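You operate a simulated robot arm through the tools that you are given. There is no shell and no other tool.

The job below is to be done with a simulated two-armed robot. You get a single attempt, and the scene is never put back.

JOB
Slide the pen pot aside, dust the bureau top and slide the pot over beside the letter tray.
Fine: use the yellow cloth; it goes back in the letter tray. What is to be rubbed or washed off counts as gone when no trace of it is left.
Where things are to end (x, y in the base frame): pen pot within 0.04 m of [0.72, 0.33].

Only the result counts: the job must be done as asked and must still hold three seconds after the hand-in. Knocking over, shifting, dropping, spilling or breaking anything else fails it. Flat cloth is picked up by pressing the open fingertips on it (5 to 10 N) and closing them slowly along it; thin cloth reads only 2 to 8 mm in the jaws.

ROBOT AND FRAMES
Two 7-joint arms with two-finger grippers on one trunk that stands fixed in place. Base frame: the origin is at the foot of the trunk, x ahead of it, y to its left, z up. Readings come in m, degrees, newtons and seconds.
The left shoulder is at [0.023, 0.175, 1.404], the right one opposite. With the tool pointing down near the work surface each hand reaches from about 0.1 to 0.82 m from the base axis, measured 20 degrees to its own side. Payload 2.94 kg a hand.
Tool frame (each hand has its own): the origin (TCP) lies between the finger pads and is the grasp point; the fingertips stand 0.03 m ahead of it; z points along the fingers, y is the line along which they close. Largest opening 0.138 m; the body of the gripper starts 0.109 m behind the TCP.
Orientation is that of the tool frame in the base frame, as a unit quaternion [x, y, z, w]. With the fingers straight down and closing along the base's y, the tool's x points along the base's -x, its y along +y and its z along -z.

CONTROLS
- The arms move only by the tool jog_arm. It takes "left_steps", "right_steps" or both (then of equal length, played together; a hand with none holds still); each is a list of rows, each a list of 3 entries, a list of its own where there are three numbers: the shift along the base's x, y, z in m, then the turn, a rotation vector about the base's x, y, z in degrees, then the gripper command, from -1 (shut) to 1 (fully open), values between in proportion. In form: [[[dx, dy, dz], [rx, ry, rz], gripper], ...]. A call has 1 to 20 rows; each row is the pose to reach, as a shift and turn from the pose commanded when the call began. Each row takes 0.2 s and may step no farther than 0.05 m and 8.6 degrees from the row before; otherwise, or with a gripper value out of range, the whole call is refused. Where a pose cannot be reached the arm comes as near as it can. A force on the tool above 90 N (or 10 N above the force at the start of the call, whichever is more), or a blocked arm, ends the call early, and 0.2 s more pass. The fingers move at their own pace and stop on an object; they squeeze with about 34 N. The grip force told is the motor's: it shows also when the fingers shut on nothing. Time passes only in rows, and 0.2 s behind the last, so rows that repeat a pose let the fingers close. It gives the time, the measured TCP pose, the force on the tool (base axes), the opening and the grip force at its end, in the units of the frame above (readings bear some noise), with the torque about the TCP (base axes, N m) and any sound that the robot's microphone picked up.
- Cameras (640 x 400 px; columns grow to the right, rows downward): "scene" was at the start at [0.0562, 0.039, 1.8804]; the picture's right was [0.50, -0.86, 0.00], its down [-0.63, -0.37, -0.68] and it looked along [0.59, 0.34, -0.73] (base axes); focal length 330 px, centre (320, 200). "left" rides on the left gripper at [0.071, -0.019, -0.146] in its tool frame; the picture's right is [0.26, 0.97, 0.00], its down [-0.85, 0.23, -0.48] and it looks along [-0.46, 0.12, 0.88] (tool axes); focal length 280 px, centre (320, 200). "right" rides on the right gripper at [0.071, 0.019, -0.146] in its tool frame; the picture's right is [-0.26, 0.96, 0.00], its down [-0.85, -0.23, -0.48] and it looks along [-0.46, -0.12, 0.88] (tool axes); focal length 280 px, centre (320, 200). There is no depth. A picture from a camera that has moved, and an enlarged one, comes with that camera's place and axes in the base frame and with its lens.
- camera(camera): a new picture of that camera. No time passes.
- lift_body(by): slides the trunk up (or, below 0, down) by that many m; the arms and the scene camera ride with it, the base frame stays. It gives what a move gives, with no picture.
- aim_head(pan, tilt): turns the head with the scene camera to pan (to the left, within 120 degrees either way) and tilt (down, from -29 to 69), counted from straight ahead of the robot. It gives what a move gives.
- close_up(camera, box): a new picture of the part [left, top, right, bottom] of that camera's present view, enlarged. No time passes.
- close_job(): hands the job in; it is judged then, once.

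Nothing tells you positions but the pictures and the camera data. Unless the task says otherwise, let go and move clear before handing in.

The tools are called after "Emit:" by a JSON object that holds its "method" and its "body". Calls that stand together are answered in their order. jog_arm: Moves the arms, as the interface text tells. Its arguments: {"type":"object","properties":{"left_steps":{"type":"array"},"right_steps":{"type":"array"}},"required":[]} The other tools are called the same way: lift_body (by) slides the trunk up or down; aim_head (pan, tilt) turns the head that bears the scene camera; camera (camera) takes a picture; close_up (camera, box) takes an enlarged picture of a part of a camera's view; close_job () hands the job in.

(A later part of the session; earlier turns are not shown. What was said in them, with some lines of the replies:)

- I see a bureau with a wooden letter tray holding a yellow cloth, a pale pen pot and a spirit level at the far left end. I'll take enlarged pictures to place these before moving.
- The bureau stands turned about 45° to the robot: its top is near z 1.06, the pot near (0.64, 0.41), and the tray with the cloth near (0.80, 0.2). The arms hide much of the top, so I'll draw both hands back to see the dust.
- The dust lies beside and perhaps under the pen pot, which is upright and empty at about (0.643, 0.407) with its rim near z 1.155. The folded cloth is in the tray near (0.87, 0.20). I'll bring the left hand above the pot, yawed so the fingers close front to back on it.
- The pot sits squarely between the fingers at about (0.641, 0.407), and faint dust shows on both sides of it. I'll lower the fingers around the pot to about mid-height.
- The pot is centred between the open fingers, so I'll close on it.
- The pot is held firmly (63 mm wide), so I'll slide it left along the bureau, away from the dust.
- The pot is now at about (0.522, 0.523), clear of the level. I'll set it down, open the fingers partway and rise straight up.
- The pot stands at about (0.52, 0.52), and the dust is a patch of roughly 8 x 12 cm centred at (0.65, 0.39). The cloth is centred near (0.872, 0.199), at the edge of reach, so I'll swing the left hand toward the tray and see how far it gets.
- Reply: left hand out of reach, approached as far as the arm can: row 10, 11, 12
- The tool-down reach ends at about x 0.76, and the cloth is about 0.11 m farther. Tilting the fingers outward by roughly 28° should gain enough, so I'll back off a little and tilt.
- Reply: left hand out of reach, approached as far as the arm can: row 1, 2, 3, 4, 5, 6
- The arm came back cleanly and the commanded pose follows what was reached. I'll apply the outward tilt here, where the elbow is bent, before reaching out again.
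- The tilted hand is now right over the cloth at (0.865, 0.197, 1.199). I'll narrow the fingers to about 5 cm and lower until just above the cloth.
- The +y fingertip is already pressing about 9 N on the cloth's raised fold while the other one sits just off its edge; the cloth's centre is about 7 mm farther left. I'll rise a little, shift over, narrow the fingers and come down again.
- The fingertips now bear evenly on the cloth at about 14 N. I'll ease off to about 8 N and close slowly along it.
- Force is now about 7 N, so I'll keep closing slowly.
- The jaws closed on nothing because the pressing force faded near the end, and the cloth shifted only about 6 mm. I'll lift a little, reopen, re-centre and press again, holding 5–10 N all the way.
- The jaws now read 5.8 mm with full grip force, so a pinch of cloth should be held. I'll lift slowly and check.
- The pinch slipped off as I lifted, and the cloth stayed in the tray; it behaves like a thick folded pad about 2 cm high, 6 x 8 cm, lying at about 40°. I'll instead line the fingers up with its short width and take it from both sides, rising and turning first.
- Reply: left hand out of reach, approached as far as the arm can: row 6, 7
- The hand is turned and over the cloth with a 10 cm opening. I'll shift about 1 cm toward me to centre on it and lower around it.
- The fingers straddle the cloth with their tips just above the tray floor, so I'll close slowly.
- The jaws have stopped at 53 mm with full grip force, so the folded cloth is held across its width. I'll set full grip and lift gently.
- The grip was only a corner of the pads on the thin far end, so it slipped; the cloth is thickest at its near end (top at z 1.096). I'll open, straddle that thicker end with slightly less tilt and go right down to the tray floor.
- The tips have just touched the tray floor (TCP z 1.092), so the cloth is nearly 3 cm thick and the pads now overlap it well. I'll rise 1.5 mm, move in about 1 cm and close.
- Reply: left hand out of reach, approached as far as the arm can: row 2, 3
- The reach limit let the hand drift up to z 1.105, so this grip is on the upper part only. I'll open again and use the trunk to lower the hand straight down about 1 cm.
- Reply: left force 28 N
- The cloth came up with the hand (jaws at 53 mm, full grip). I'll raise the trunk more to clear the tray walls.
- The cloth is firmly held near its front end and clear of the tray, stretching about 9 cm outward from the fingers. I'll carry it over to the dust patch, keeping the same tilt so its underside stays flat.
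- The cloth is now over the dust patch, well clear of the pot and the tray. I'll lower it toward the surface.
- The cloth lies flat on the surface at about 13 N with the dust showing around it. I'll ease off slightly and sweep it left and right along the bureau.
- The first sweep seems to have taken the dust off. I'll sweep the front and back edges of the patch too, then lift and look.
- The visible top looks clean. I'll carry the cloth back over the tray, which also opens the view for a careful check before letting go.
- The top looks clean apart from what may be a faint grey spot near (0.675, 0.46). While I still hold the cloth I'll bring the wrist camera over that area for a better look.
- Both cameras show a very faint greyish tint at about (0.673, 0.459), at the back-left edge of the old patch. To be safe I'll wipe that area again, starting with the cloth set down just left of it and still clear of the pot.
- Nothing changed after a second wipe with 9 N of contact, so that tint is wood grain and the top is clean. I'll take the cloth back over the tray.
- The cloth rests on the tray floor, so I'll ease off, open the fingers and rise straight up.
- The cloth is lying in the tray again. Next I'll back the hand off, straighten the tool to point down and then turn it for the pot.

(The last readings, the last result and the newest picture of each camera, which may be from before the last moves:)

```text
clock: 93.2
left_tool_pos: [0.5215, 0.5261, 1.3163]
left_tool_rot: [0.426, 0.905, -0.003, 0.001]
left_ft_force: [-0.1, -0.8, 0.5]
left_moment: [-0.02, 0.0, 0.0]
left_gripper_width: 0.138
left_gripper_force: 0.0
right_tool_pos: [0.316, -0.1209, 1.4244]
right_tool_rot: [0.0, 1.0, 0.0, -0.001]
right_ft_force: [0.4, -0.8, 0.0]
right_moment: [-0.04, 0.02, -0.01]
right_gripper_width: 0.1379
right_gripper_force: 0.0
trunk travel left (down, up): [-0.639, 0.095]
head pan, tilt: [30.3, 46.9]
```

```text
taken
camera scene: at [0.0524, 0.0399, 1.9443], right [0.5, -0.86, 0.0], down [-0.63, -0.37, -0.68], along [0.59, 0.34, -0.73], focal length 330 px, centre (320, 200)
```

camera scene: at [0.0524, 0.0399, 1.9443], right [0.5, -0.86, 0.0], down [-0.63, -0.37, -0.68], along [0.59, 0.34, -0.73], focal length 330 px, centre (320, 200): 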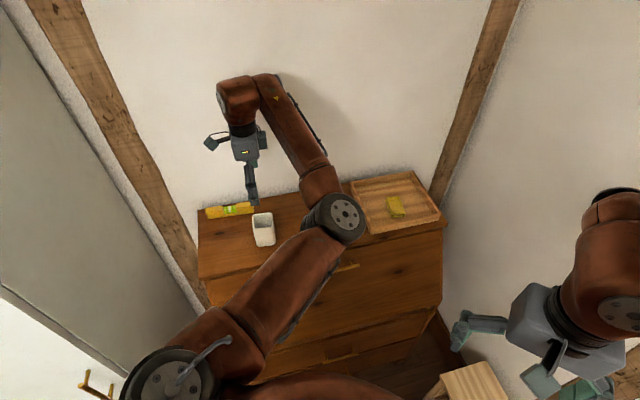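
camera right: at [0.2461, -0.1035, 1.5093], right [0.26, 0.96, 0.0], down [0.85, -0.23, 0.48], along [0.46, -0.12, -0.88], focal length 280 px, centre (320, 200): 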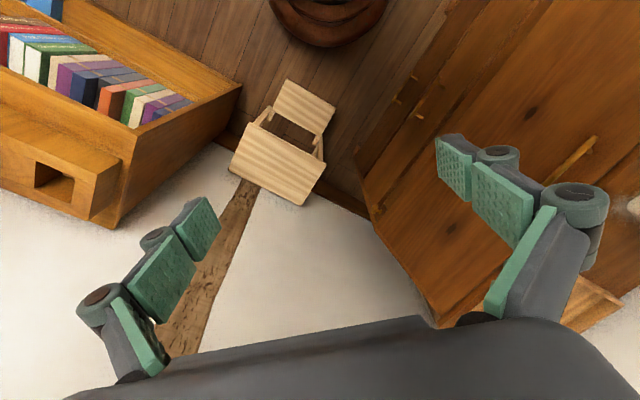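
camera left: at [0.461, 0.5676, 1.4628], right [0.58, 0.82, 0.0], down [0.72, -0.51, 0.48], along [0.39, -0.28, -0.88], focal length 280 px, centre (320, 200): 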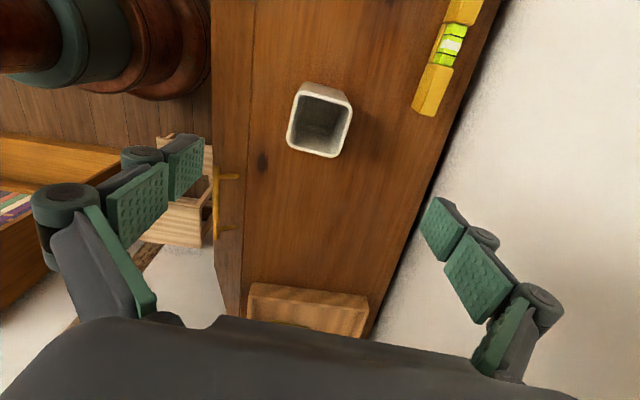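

Emit:
{"method": "close_up", "body": {"camera": "left", "box": [240, 150, 400, 250]}}

Emit:
{"method": "close_up", "body": {"camera": "left", "box": [230, 60, 470, 210]}}

```text
4.00 times, centred on (320, 200) of left
camera zoom: at [0.461, 0.5676, 1.4628], right [0.58, 0.82, 0.0], down [0.72, -0.51, 0.48], along [0.39, -0.28, -0.88], focal length 1122 px, centre (320, 200)
```

zoom: 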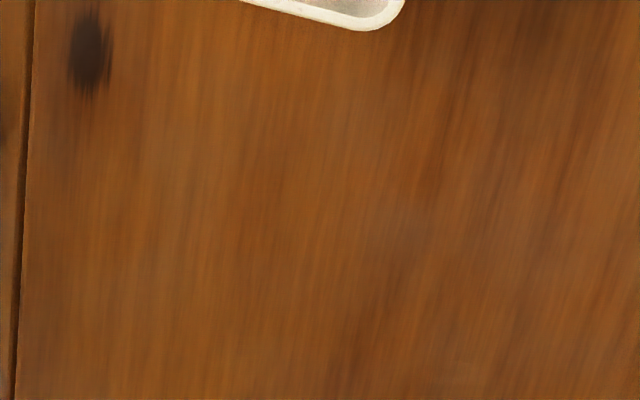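

```text
2.67 times, centred on (350, 135) of left
camera zoom: at [0.461, 0.5676, 1.4628], right [0.58, 0.82, 0.0], down [0.72, -0.51, 0.48], along [0.39, -0.28, -0.88], focal length 748 px, centre (240, 373)
```

zoom: 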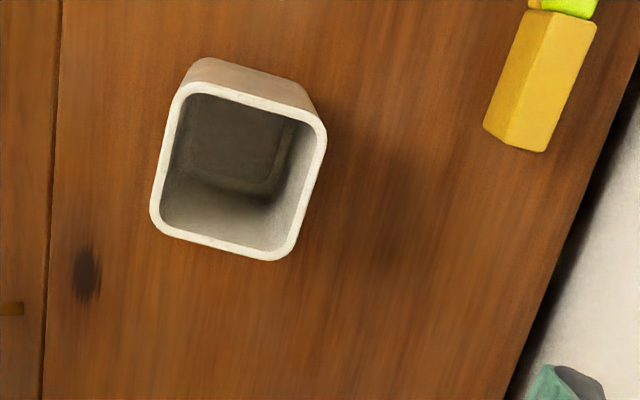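

Emit:
{"method": "close_up", "body": {"camera": "left", "box": [320, 205, 400, 255]}}

Emit:
{"method": "close_up", "body": {"camera": "left", "box": [240, 200, 400, 320]}}

Emit:
{"method": "close_up", "body": {"camera": "scene", "box": [300, 180, 370, 240]}}

```text
8.00 times, centred on (360, 230) of left
camera zoom: at [0.461, 0.5676, 1.4628], right [0.58, 0.82, 0.0], down [0.72, -0.51, 0.48], along [0.39, -0.28, -0.88], focal length 2243 px, centre (0, -40)
```

zoom: 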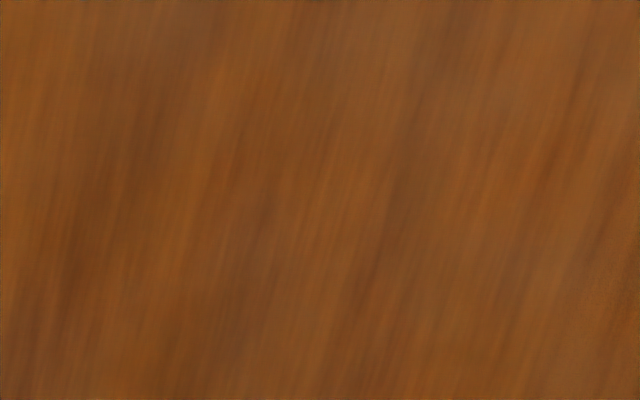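

```text
3.33 times, centred on (320, 260) of left
camera zoom: at [0.461, 0.5676, 1.4628], right [0.58, 0.82, 0.0], down [0.72, -0.51, 0.48], along [0.39, -0.28, -0.88], focal length 935 px, centre (320, 0)
```

zoom: 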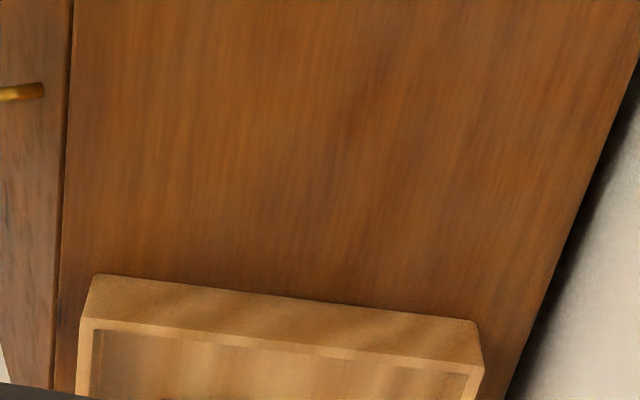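

```text
6.67 times, centred on (335, 210) of scene
camera zoom: at [0.0524, 0.0399, 1.9443], right [0.5, -0.86, 0.0], down [-0.63, -0.37, -0.68], along [0.59, 0.34, -0.73], focal length 2197 px, centre (220, 133)
```

zoom: 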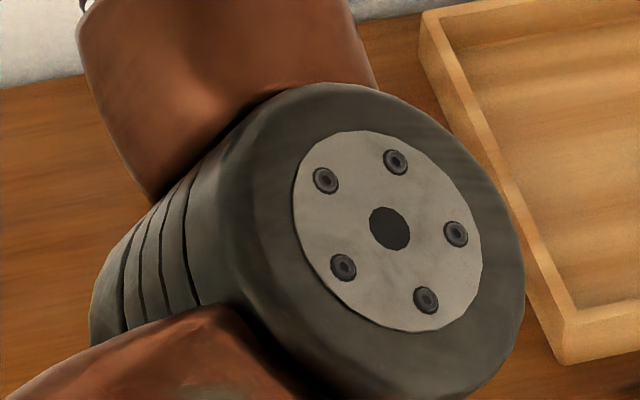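

The wiped area is clean in this view as well, and the pot at (0.521, 0.524) is centred under the hand. I'll lower around it and grip.

Emit:
{"method": "jog_arm", "body": {"left_steps": [[[0, -0.001, -0.03], [0, 0, 0], 1], [[0, -0.0015, -0.07], [0, 0, 0], 1], [[0, -0.002, -0.11], [0, 0, 0], 1], [[0, -0.002, -0.145], [0, 0, 0], 1], [[0, -0.002, -0.175], [0, 0, 0], 1], [[0, -0.002, -0.2], [0, 0, 0], 1], [[0, -0.002, -0.209], [0, 0, 0], 1], [[0, -0.002, -0.209], [0, 0, 0], 0.5], [[0, -0.002, -0.209], [0, 0, 0], 0.2], [[0, -0.002, -0.209], [0, 0, 0], 0.0], [[0, -0.002, -0.209], [0, 0, 0], -0.2], [[0, -0.002, -0.209], [0, 0, 0], -0.6], [[0, -0.002, -0.209], [0, 0, 0], -1], [[0, -0.002, -0.209], [0, 0, 0], -1], [[0, -0.002, -0.209], [0, 0, 0], -1]]}}

Emit:
{"method": "camera", "body": {"camera": "left"}}

```text
clock: 96.4
left_tool_pos: [0.5206, 0.5226, 1.1082]
left_tool_rot: [0.425, 0.905, -0.001, 0.001]
left_ft_force: [1.9, 0.4, 1.9]
left_moment: [0.09, -0.02, -0.02]
left_gripper_width: 0.0631
left_gripper_force: 33.8
right_tool_pos: [0.3159, -0.1211, 1.4256]
right_tool_rot: [0.0, 1.0, 0.0, -0.001]
right_ft_force: [-0.5, 0.1, -0.2]
right_moment: [0.0, 0.0, 0.03]
right_gripper_width: 0.138
right_gripper_force: 0.1
trunk travel left (down, up): [-0.639, 0.095]
head pan, tilt: [30.3, 46.9]
```

```text
taken
camera left: at [0.4611, 0.5635, 1.2545], right [0.58, 0.82, 0.0], down [0.72, -0.5, 0.48], along [0.39, -0.28, -0.88], focal length 280 px, centre (320, 200)
```

left: 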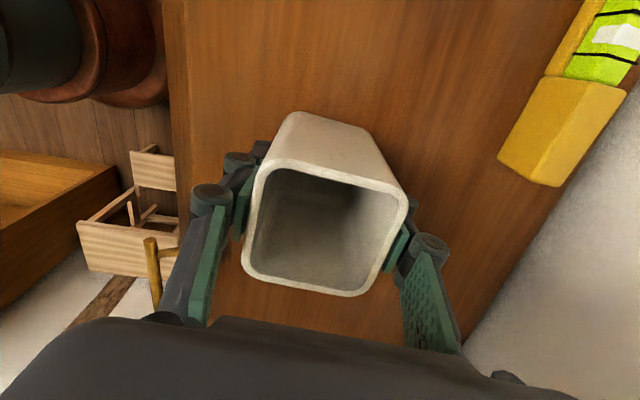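

The pot is gripped again (63 mm). I'll slide it along the bureau toward the tray, most of the way first.

Emit:
{"method": "jog_arm", "body": {"left_steps": [[[0, 0, 0.002], [0, 0, 0], -1], [[0.008, -0.0077, 0.003], [0, 0, 0], -1], [[0.02, -0.0193, 0.003], [0, 0, 0], -1], [[0.035, -0.0338, 0.003], [0, 0, 0], -1], [[0.05, -0.0483, 0.003], [0, 0, 0], -1], [[0.065, -0.0628, 0.003], [0, 0, 0], -1], [[0.08, -0.0772, 0.003], [0, 0, 0], -1], [[0.095, -0.0917, 0.003], [0, 0, 0], -1], [[0.11, -0.1062, 0.003], [0, 0, 0], -1], [[0.125, -0.1207, 0.003], [0, 0, 0], -1], [[0.14, -0.1352, 0.003], [0, 0, 0], -1], [[0.15, -0.1448, 0.003], [0, 0, 0], -1]]}}

Emit:
{"method": "camera", "body": {"camera": "left"}}

Emit:
{"method": "camera", "body": {"camera": "scene"}}

```text
clock: 99.0
left_tool_pos: [0.6719, 0.3781, 1.1096]
left_tool_rot: [0.425, 0.905, -0.002, 0.0]
left_ft_force: [-0.1, -0.1, -2.0]
left_moment: [0.0, 0.0, 0.02]
left_gripper_width: 0.0629
left_gripper_force: 34.3
right_tool_pos: [0.3174, -0.1219, 1.4255]
right_tool_rot: [0.0, 1.0, 0.0, 0.0]
right_ft_force: [0.6, -0.3, 0.8]
right_moment: [0.0, -0.02, 0.0]
right_gripper_width: 0.1381
right_gripper_force: 0.1
trunk travel left (down, up): [-0.639, 0.095]
head pan, tilt: [30.3, 46.9]
```

```text
taken
camera left: at [0.6116, 0.419, 1.2569], right [0.57, 0.82, 0.0], down [0.72, -0.5, 0.48], along [0.39, -0.28, -0.88], focal length 280 px, centre (320, 200)
```

left: 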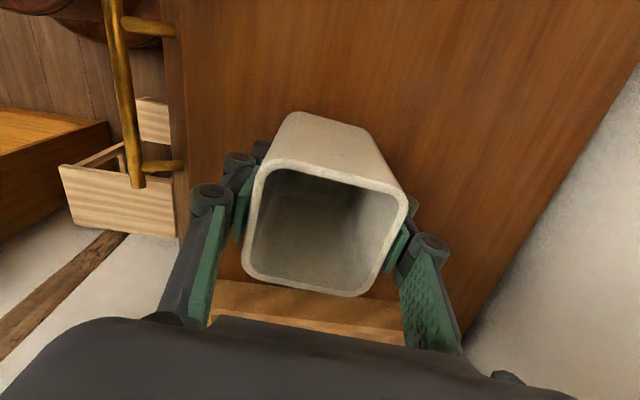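

```text
taken
camera scene: at [0.0532, 0.0388, 1.9443], right [0.5, -0.86, 0.0], down [-0.63, -0.37, -0.68], along [0.59, 0.34, -0.73], focal length 330 px, centre (320, 200)
```

scene: 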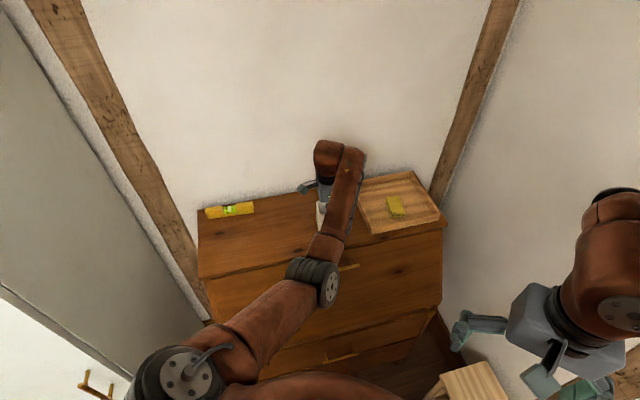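

Emit:
{"method": "jog_arm", "body": {"left_steps": [[[0.01, -0.01, 0], [0, 0, 0], -1], [[0.02, -0.02, 0], [0, 0, 0], -1], [[0.03, -0.03, 0], [0, 0, 0], -1], [[0.038, -0.038, 0], [0, 0, 0], -1], [[0.044, -0.044, 0], [0, 0, 0], -1], [[0.044, -0.044, -0.0015], [0, 0, 0], -1]]}}

Emit:
{"method": "camera", "body": {"camera": "left"}}

Emit:
{"method": "camera", "body": {"camera": "scene"}}

```text
clock: 100.4
left_tool_pos: [0.7158, 0.3331, 1.1082]
left_tool_rot: [0.424, 0.906, -0.002, 0.0]
left_ft_force: [0.0, 0.3, -2.3]
left_moment: [-0.02, 0.03, 0.01]
left_gripper_width: 0.0631
left_gripper_force: 34.0
right_tool_pos: [0.317, -0.1208, 1.4254]
right_tool_rot: [0.0, 1.0, 0.0, 0.0]
right_ft_force: [0.3, 0.6, 0.1]
right_moment: [0.01, -0.01, -0.01]
right_gripper_width: 0.1379
right_gripper_force: 0.0
trunk travel left (down, up): [-0.639, 0.095]
head pan, tilt: [30.3, 46.9]
```

```text
taken
camera left: at [0.6552, 0.3757, 1.2551], right [0.58, 0.82, 0.0], down [0.72, -0.5, 0.48], along [0.39, -0.28, -0.88], focal length 280 px, centre (320, 200)
```

left: 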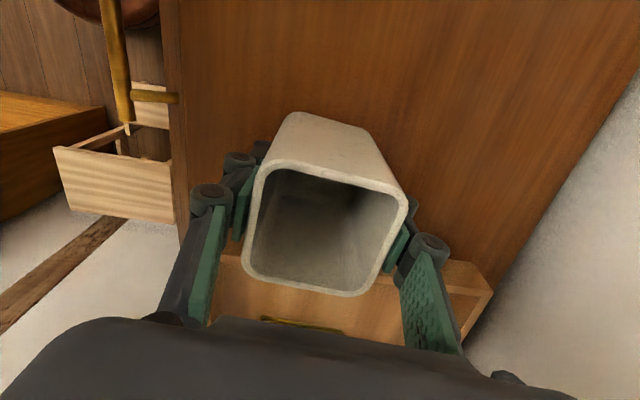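

```text
taken
camera scene: at [0.053, 0.0391, 1.9443], right [0.5, -0.86, 0.0], down [-0.63, -0.37, -0.68], along [0.59, 0.34, -0.73], focal length 330 px, centre (320, 200)
```

scene: 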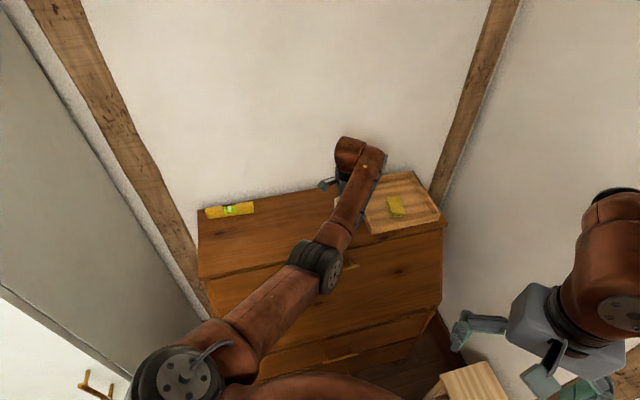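

The pot is at (0.716, 0.333), hanging a millimetre or two above the surface beside the tray. I'll set it down and release it.

Emit:
{"method": "jog_arm", "body": {"left_steps": [[[0, 0, -0.0008], [0, 0, 0], -1], [[0, 0, -0.0015], [0, 0, 0], -1], [[0, 0, -0.0015], [0, 0, 0], -1]]}}

```text
clock: 101.2
left_tool_pos: [0.7159, 0.3327, 1.1089]
left_tool_rot: [0.424, 0.906, -0.002, 0.0]
left_ft_force: [0.1, 0.4, 3.1]
left_moment: [-0.02, 0.2, -0.02]
left_gripper_width: 0.0631
left_gripper_force: 33.8
right_tool_pos: [0.3172, -0.123, 1.4263]
right_tool_rot: [-0.001, 1.0, 0.001, -0.001]
right_ft_force: [-0.5, -1.0, 0.8]
right_moment: [-0.01, 0.01, 0.0]
right_gripper_width: 0.1381
right_gripper_force: 0.2
trunk travel left (down, up): [-0.639, 0.095]
head pan, tilt: [30.3, 46.9]
```

Emit:
{"method": "jog_arm", "body": {"left_steps": [[[0, 0, 0], [0, 0, 0], -0.08], [[0, 0, 0], [0, 0, 0], 0.1], [[0, 0, 0], [0, 0, 0], 0.25], [[0, 0, 0], [0, 0, 0], 0.35], [[0, 0, 0], [0, 0, 0], 0.35], [[0, 0, 0.02], [0, 0, 0], 0.35], [[0, 0, 0.05], [0, 0, 0], 0.35], [[0, 0, 0.09], [0, 0, 0], 0.35], [[0, 0, 0.13], [0, 0, 0], 0.35], [[-0.01, 0, 0.17], [0, 0, 0], 0.35], [[-0.02, 0.0, 0.2], [0, 0, 0], 0.35]]}}

Emit:
{"method": "camera", "body": {"camera": "left"}}

Emit:
{"method": "camera", "body": {"camera": "scene"}}

```text
clock: 103.6
left_tool_pos: [0.6939, 0.3335, 1.3068]
left_tool_rot: [0.424, 0.906, -0.001, 0.0]
left_ft_force: [0.0, -0.1, 0.1]
left_moment: [-0.02, 0.0, 0.0]
left_gripper_width: 0.0931
left_gripper_force: 0.0
right_tool_pos: [0.316, -0.1212, 1.4256]
right_tool_rot: [0.0, 1.0, 0.0, 0.0]
right_ft_force: [-0.4, -0.1, 0.4]
right_moment: [-0.02, -0.03, 0.01]
right_gripper_width: 0.1378
right_gripper_force: 0.0
trunk travel left (down, up): [-0.639, 0.095]
head pan, tilt: [30.3, 46.9]
```

```text
taken
camera left: at [0.6338, 0.3757, 1.4542], right [0.58, 0.82, 0.0], down [0.72, -0.5, 0.48], along [0.39, -0.28, -0.88], focal length 280 px, centre (320, 200)
```

left: 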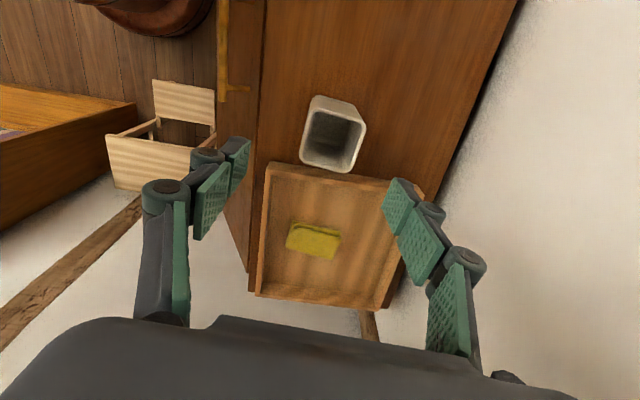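

```text
taken
camera scene: at [0.0517, 0.0387, 1.9444], right [0.5, -0.86, 0.0], down [-0.63, -0.37, -0.68], along [0.59, 0.34, -0.73], focal length 330 px, centre (320, 200)
```

scene: 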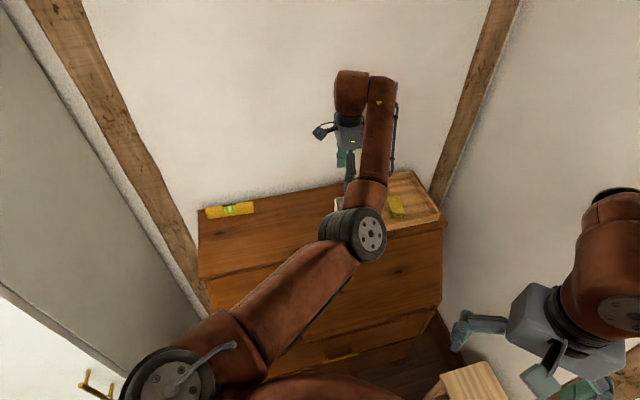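

The pot stands beside the tray and the cloth is in it. I'll draw the left hand well clear and take final pictures.

Emit:
{"method": "jog_arm", "body": {"left_steps": [[[-0.03, 0.01, 0.02], [0, 0, 6], 0.35], [[-0.07, 0.03, 0.04], [0, 0, 12], 0.35], [[-0.11, 0.05, 0.06], [0, 0, 18], 0.35], [[-0.15, 0.08, 0.08], [0, 0, 24], 0.35], [[-0.19, 0.11, 0.1], [0, 0, 30], 0.35], [[-0.23, 0.14, 0.11], [0, 0, 36], 0.35], [[-0.27, 0.17, 0.12], [0, 0, 42], 0.35], [[-0.31, 0.2, 0.12], [0, 0, 48], 0.35], [[-0.35, 0.22, 0.12], [0, 0, 50], 0.35], [[-0.39, 0.24, 0.12], [0, 0, 50], 0.35], [[-0.43, 0.26, 0.12], [0, 0, 50], 0.35], [[-0.46, 0.28, 0.12], [0, 0, 50], 0.35]]}}

Emit:
{"method": "camera", "body": {"camera": "scene"}}

Emit:
{"method": "close_up", "body": {"camera": "scene", "box": [190, 160, 450, 290]}}

Emit:
{"method": "camera", "body": {"camera": "left"}}

```text
refused: row 4 steps farther than a row can; nothing moved
```

```text
taken
camera scene: at [0.0517, 0.0387, 1.9444], right [0.5, -0.86, 0.0], down [-0.63, -0.37, -0.68], along [0.59, 0.34, -0.73], focal length 330 px, centre (320, 200)
```

scene: 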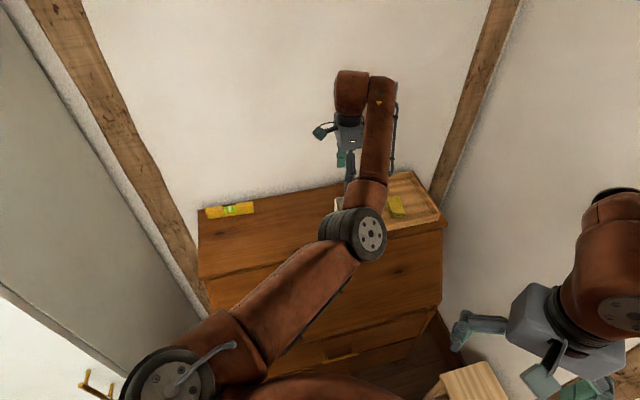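

```text
2.46 times, centred on (320, 225) of scene
camera zoom: at [0.0517, 0.0387, 1.9444], right [0.5, -0.86, 0.0], down [-0.63, -0.37, -0.68], along [0.59, 0.34, -0.73], focal length 811 px, centre (320, 138)
```

zoom: 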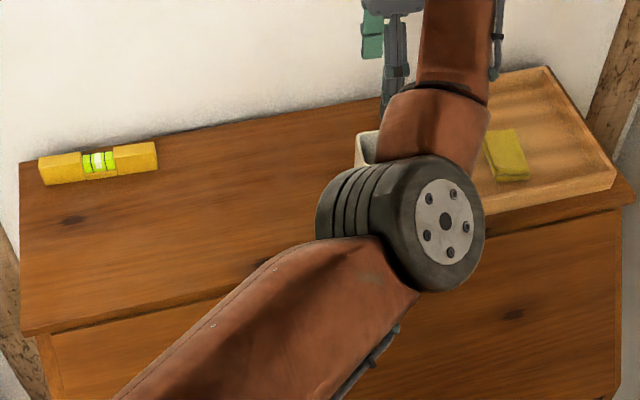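

```text
taken
camera left: at [0.6338, 0.3757, 1.4542], right [0.58, 0.82, 0.0], down [0.72, -0.5, 0.48], along [0.39, -0.28, -0.88], focal length 280 px, centre (320, 200)
```

left: 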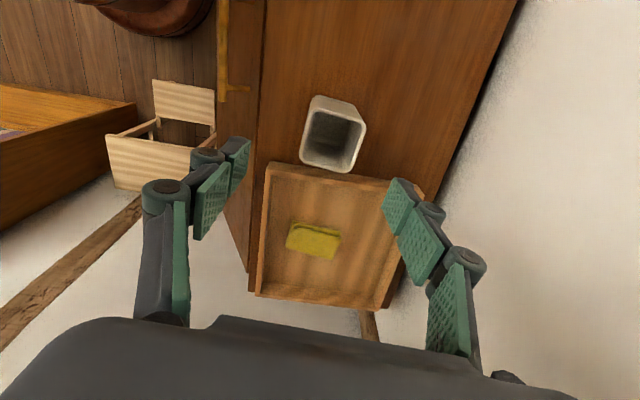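

The retreat was refused because one row's step was too long, and nothing moved. I'll repeat it with shorter steps.

Emit:
{"method": "jog_arm", "body": {"left_steps": [[[-0.02, 0.01, 0.01], [0, 0, 4], 0.35], [[-0.05, 0.025, 0.025], [0, 0, 8], 0.35], [[-0.08, 0.045, 0.04], [0, 0, 12], 0.35], [[-0.11, 0.065, 0.055], [0, 0, 16], 0.35], [[-0.14, 0.085, 0.07], [0, 0, 20], 0.35], [[-0.17, 0.105, 0.08], [0, 0, 24], 0.35], [[-0.2, 0.125, 0.09], [0, 0, 28], 0.35], [[-0.23, 0.145, 0.1], [0, 0, 32], 0.35], [[-0.26, 0.165, 0.11], [0, 0, 36], 0.35], [[-0.29, 0.185, 0.12], [0, 0, 40], 0.35], [[-0.32, 0.205, 0.12], [0, 0, 44], 0.35], [[-0.35, 0.225, 0.12], [0, 0, 47], 0.35], [[-0.38, 0.245, 0.12], [0, 0, 50], 0.35], [[-0.41, 0.26, 0.12], [0, 0, 50], 0.35], [[-0.44, 0.275, 0.12], [0, 0, 50], 0.35], [[-0.47, 0.285, 0.12], [0, 0, 50], 0.35]]}}

Emit:
{"method": "camera", "body": {"camera": "scene"}}

Emit:
{"method": "close_up", "body": {"camera": "scene", "box": [190, 160, 450, 290]}}

Emit:
{"method": "camera", "body": {"camera": "left"}}

```text
clock: 107.0
left_tool_pos: [0.2258, 0.6191, 1.4274]
left_tool_rot: [0.002, 1.0, -0.001, 0.001]
left_ft_force: [0.0, 0.1, -0.7]
left_moment: [-0.02, -0.02, -0.02]
left_gripper_width: 0.0931
left_gripper_force: 0.0
right_tool_pos: [0.3159, -0.1197, 1.4257]
right_tool_rot: [0.0, 1.0, 0.001, 0.0]
right_ft_force: [-0.7, -0.2, -0.5]
right_moment: [0.01, 0.0, -0.02]
right_gripper_width: 0.1381
right_gripper_force: 0.1
trunk travel left (down, up): [-0.639, 0.095]
head pan, tilt: [30.3, 46.9]
```

```text
taken
camera scene: at [0.051, 0.0404, 1.9444], right [0.5, -0.86, 0.0], down [-0.63, -0.37, -0.68], along [0.59, 0.34, -0.73], focal length 330 px, centre (320, 200)
```

scene: 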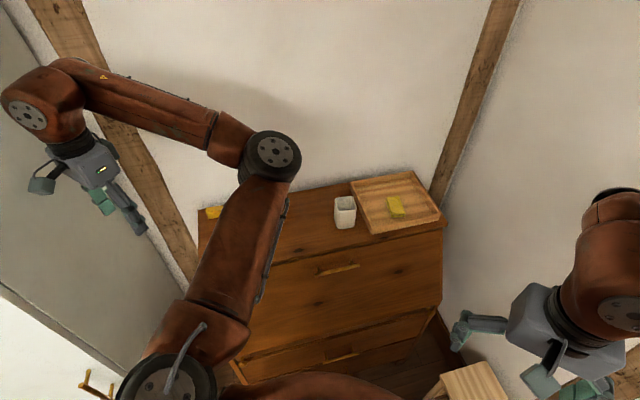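

```text
2.46 times, centred on (320, 225) of scene
camera zoom: at [0.051, 0.0404, 1.9444], right [0.5, -0.86, 0.0], down [-0.63, -0.37, -0.68], along [0.59, 0.34, -0.73], focal length 811 px, centre (320, 138)
```

zoom: 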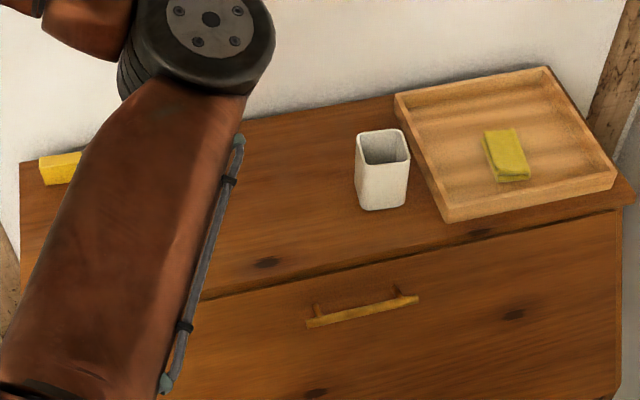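

```text
taken
camera left: at [0.1524, 0.5998, 1.574], right [-0.26, 0.97, 0.0], down [0.85, 0.23, 0.48], along [0.46, 0.12, -0.88], focal length 280 px, centre (320, 200)
```

left: 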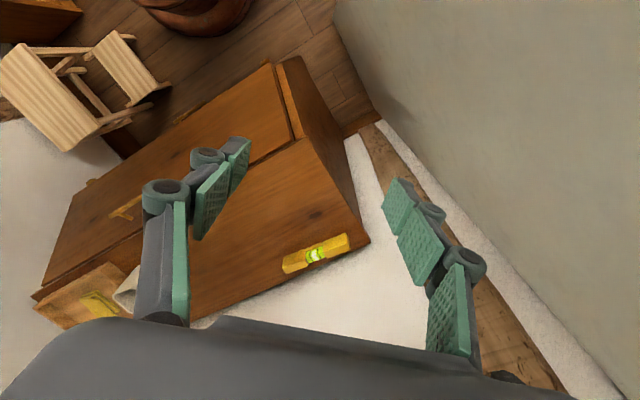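

Emit:
{"method": "close_up", "body": {"camera": "scene", "box": [275, 185, 375, 265]}}

Emit:
{"method": "close_up", "body": {"camera": "left", "box": [180, 130, 380, 320]}}

Emit:
{"method": "close_up", "body": {"camera": "scene", "box": [340, 160, 450, 240]}}

```text
5.00 times, centred on (325, 225) of scene
camera zoom: at [0.051, 0.0404, 1.9444], right [0.5, -0.86, 0.0], down [-0.63, -0.37, -0.68], along [0.59, 0.34, -0.73], focal length 1648 px, centre (295, 75)
```

zoom: 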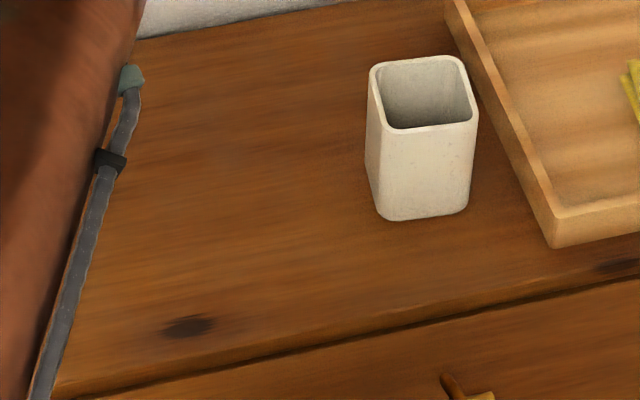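

```text
2.11 times, centred on (280, 225) of left
camera zoom: at [0.1524, 0.5998, 1.574], right [-0.26, 0.97, 0.0], down [0.85, 0.23, 0.48], along [0.46, 0.12, -0.88], focal length 590 px, centre (404, 147)
```

zoom: 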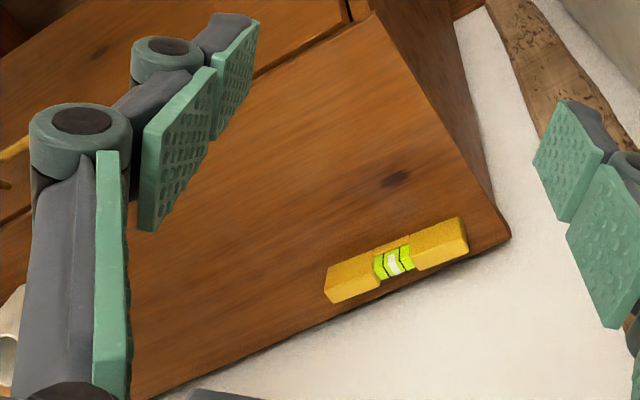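

```text
5.00 times, centred on (395, 200) of scene
camera zoom: at [0.051, 0.0404, 1.9444], right [0.5, -0.86, 0.0], down [-0.63, -0.37, -0.68], along [0.59, 0.34, -0.73], focal length 1648 px, centre (-55, 200)
```

zoom: 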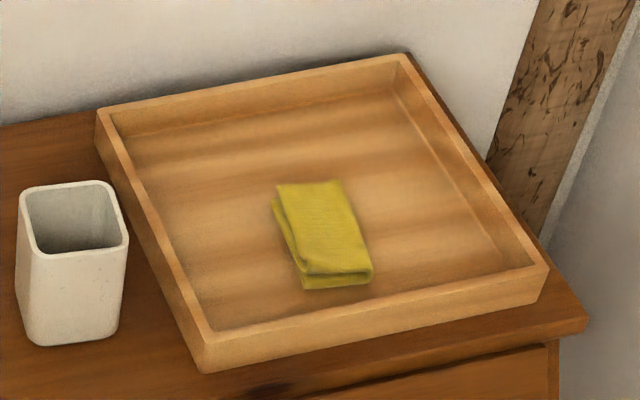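

The bureau top shows no dust. The pot stands upright at about (0.719, 0.334) beside the tray, the cloth is back in the tray, and the level and tray are where they were. Both hands are clear, so I'm handing in.

Emit:
{"method": "close_job", "body": {}}

```text
The job is handed in.
```

The bureau top is dusted and the job is handed in; the result of the judging has not come back.

- **Pen pot:** it stands upright beside the letter tray at about (0.719, 0.334). That is well within 0.04 m of (0.72, 0.33).
- **Dust:** no trace shows in close-ups from the scene camera and the left wrist camera. I wiped one faint grey patch near (0.67, 0.46) a second time. It did not change, so I took it for wood grain.
- **Yellow cloth:** it is back in the letter tray, lying flat. I moved it slightly within the tray while picking it up, which took several tries.
- **Everything else:** the tray has not moved, to within the few millimetres I can measure. The spirit level was not touched.

Both hands are open and clear of the bureau. I left the trunk about 6 cm higher than at the start.
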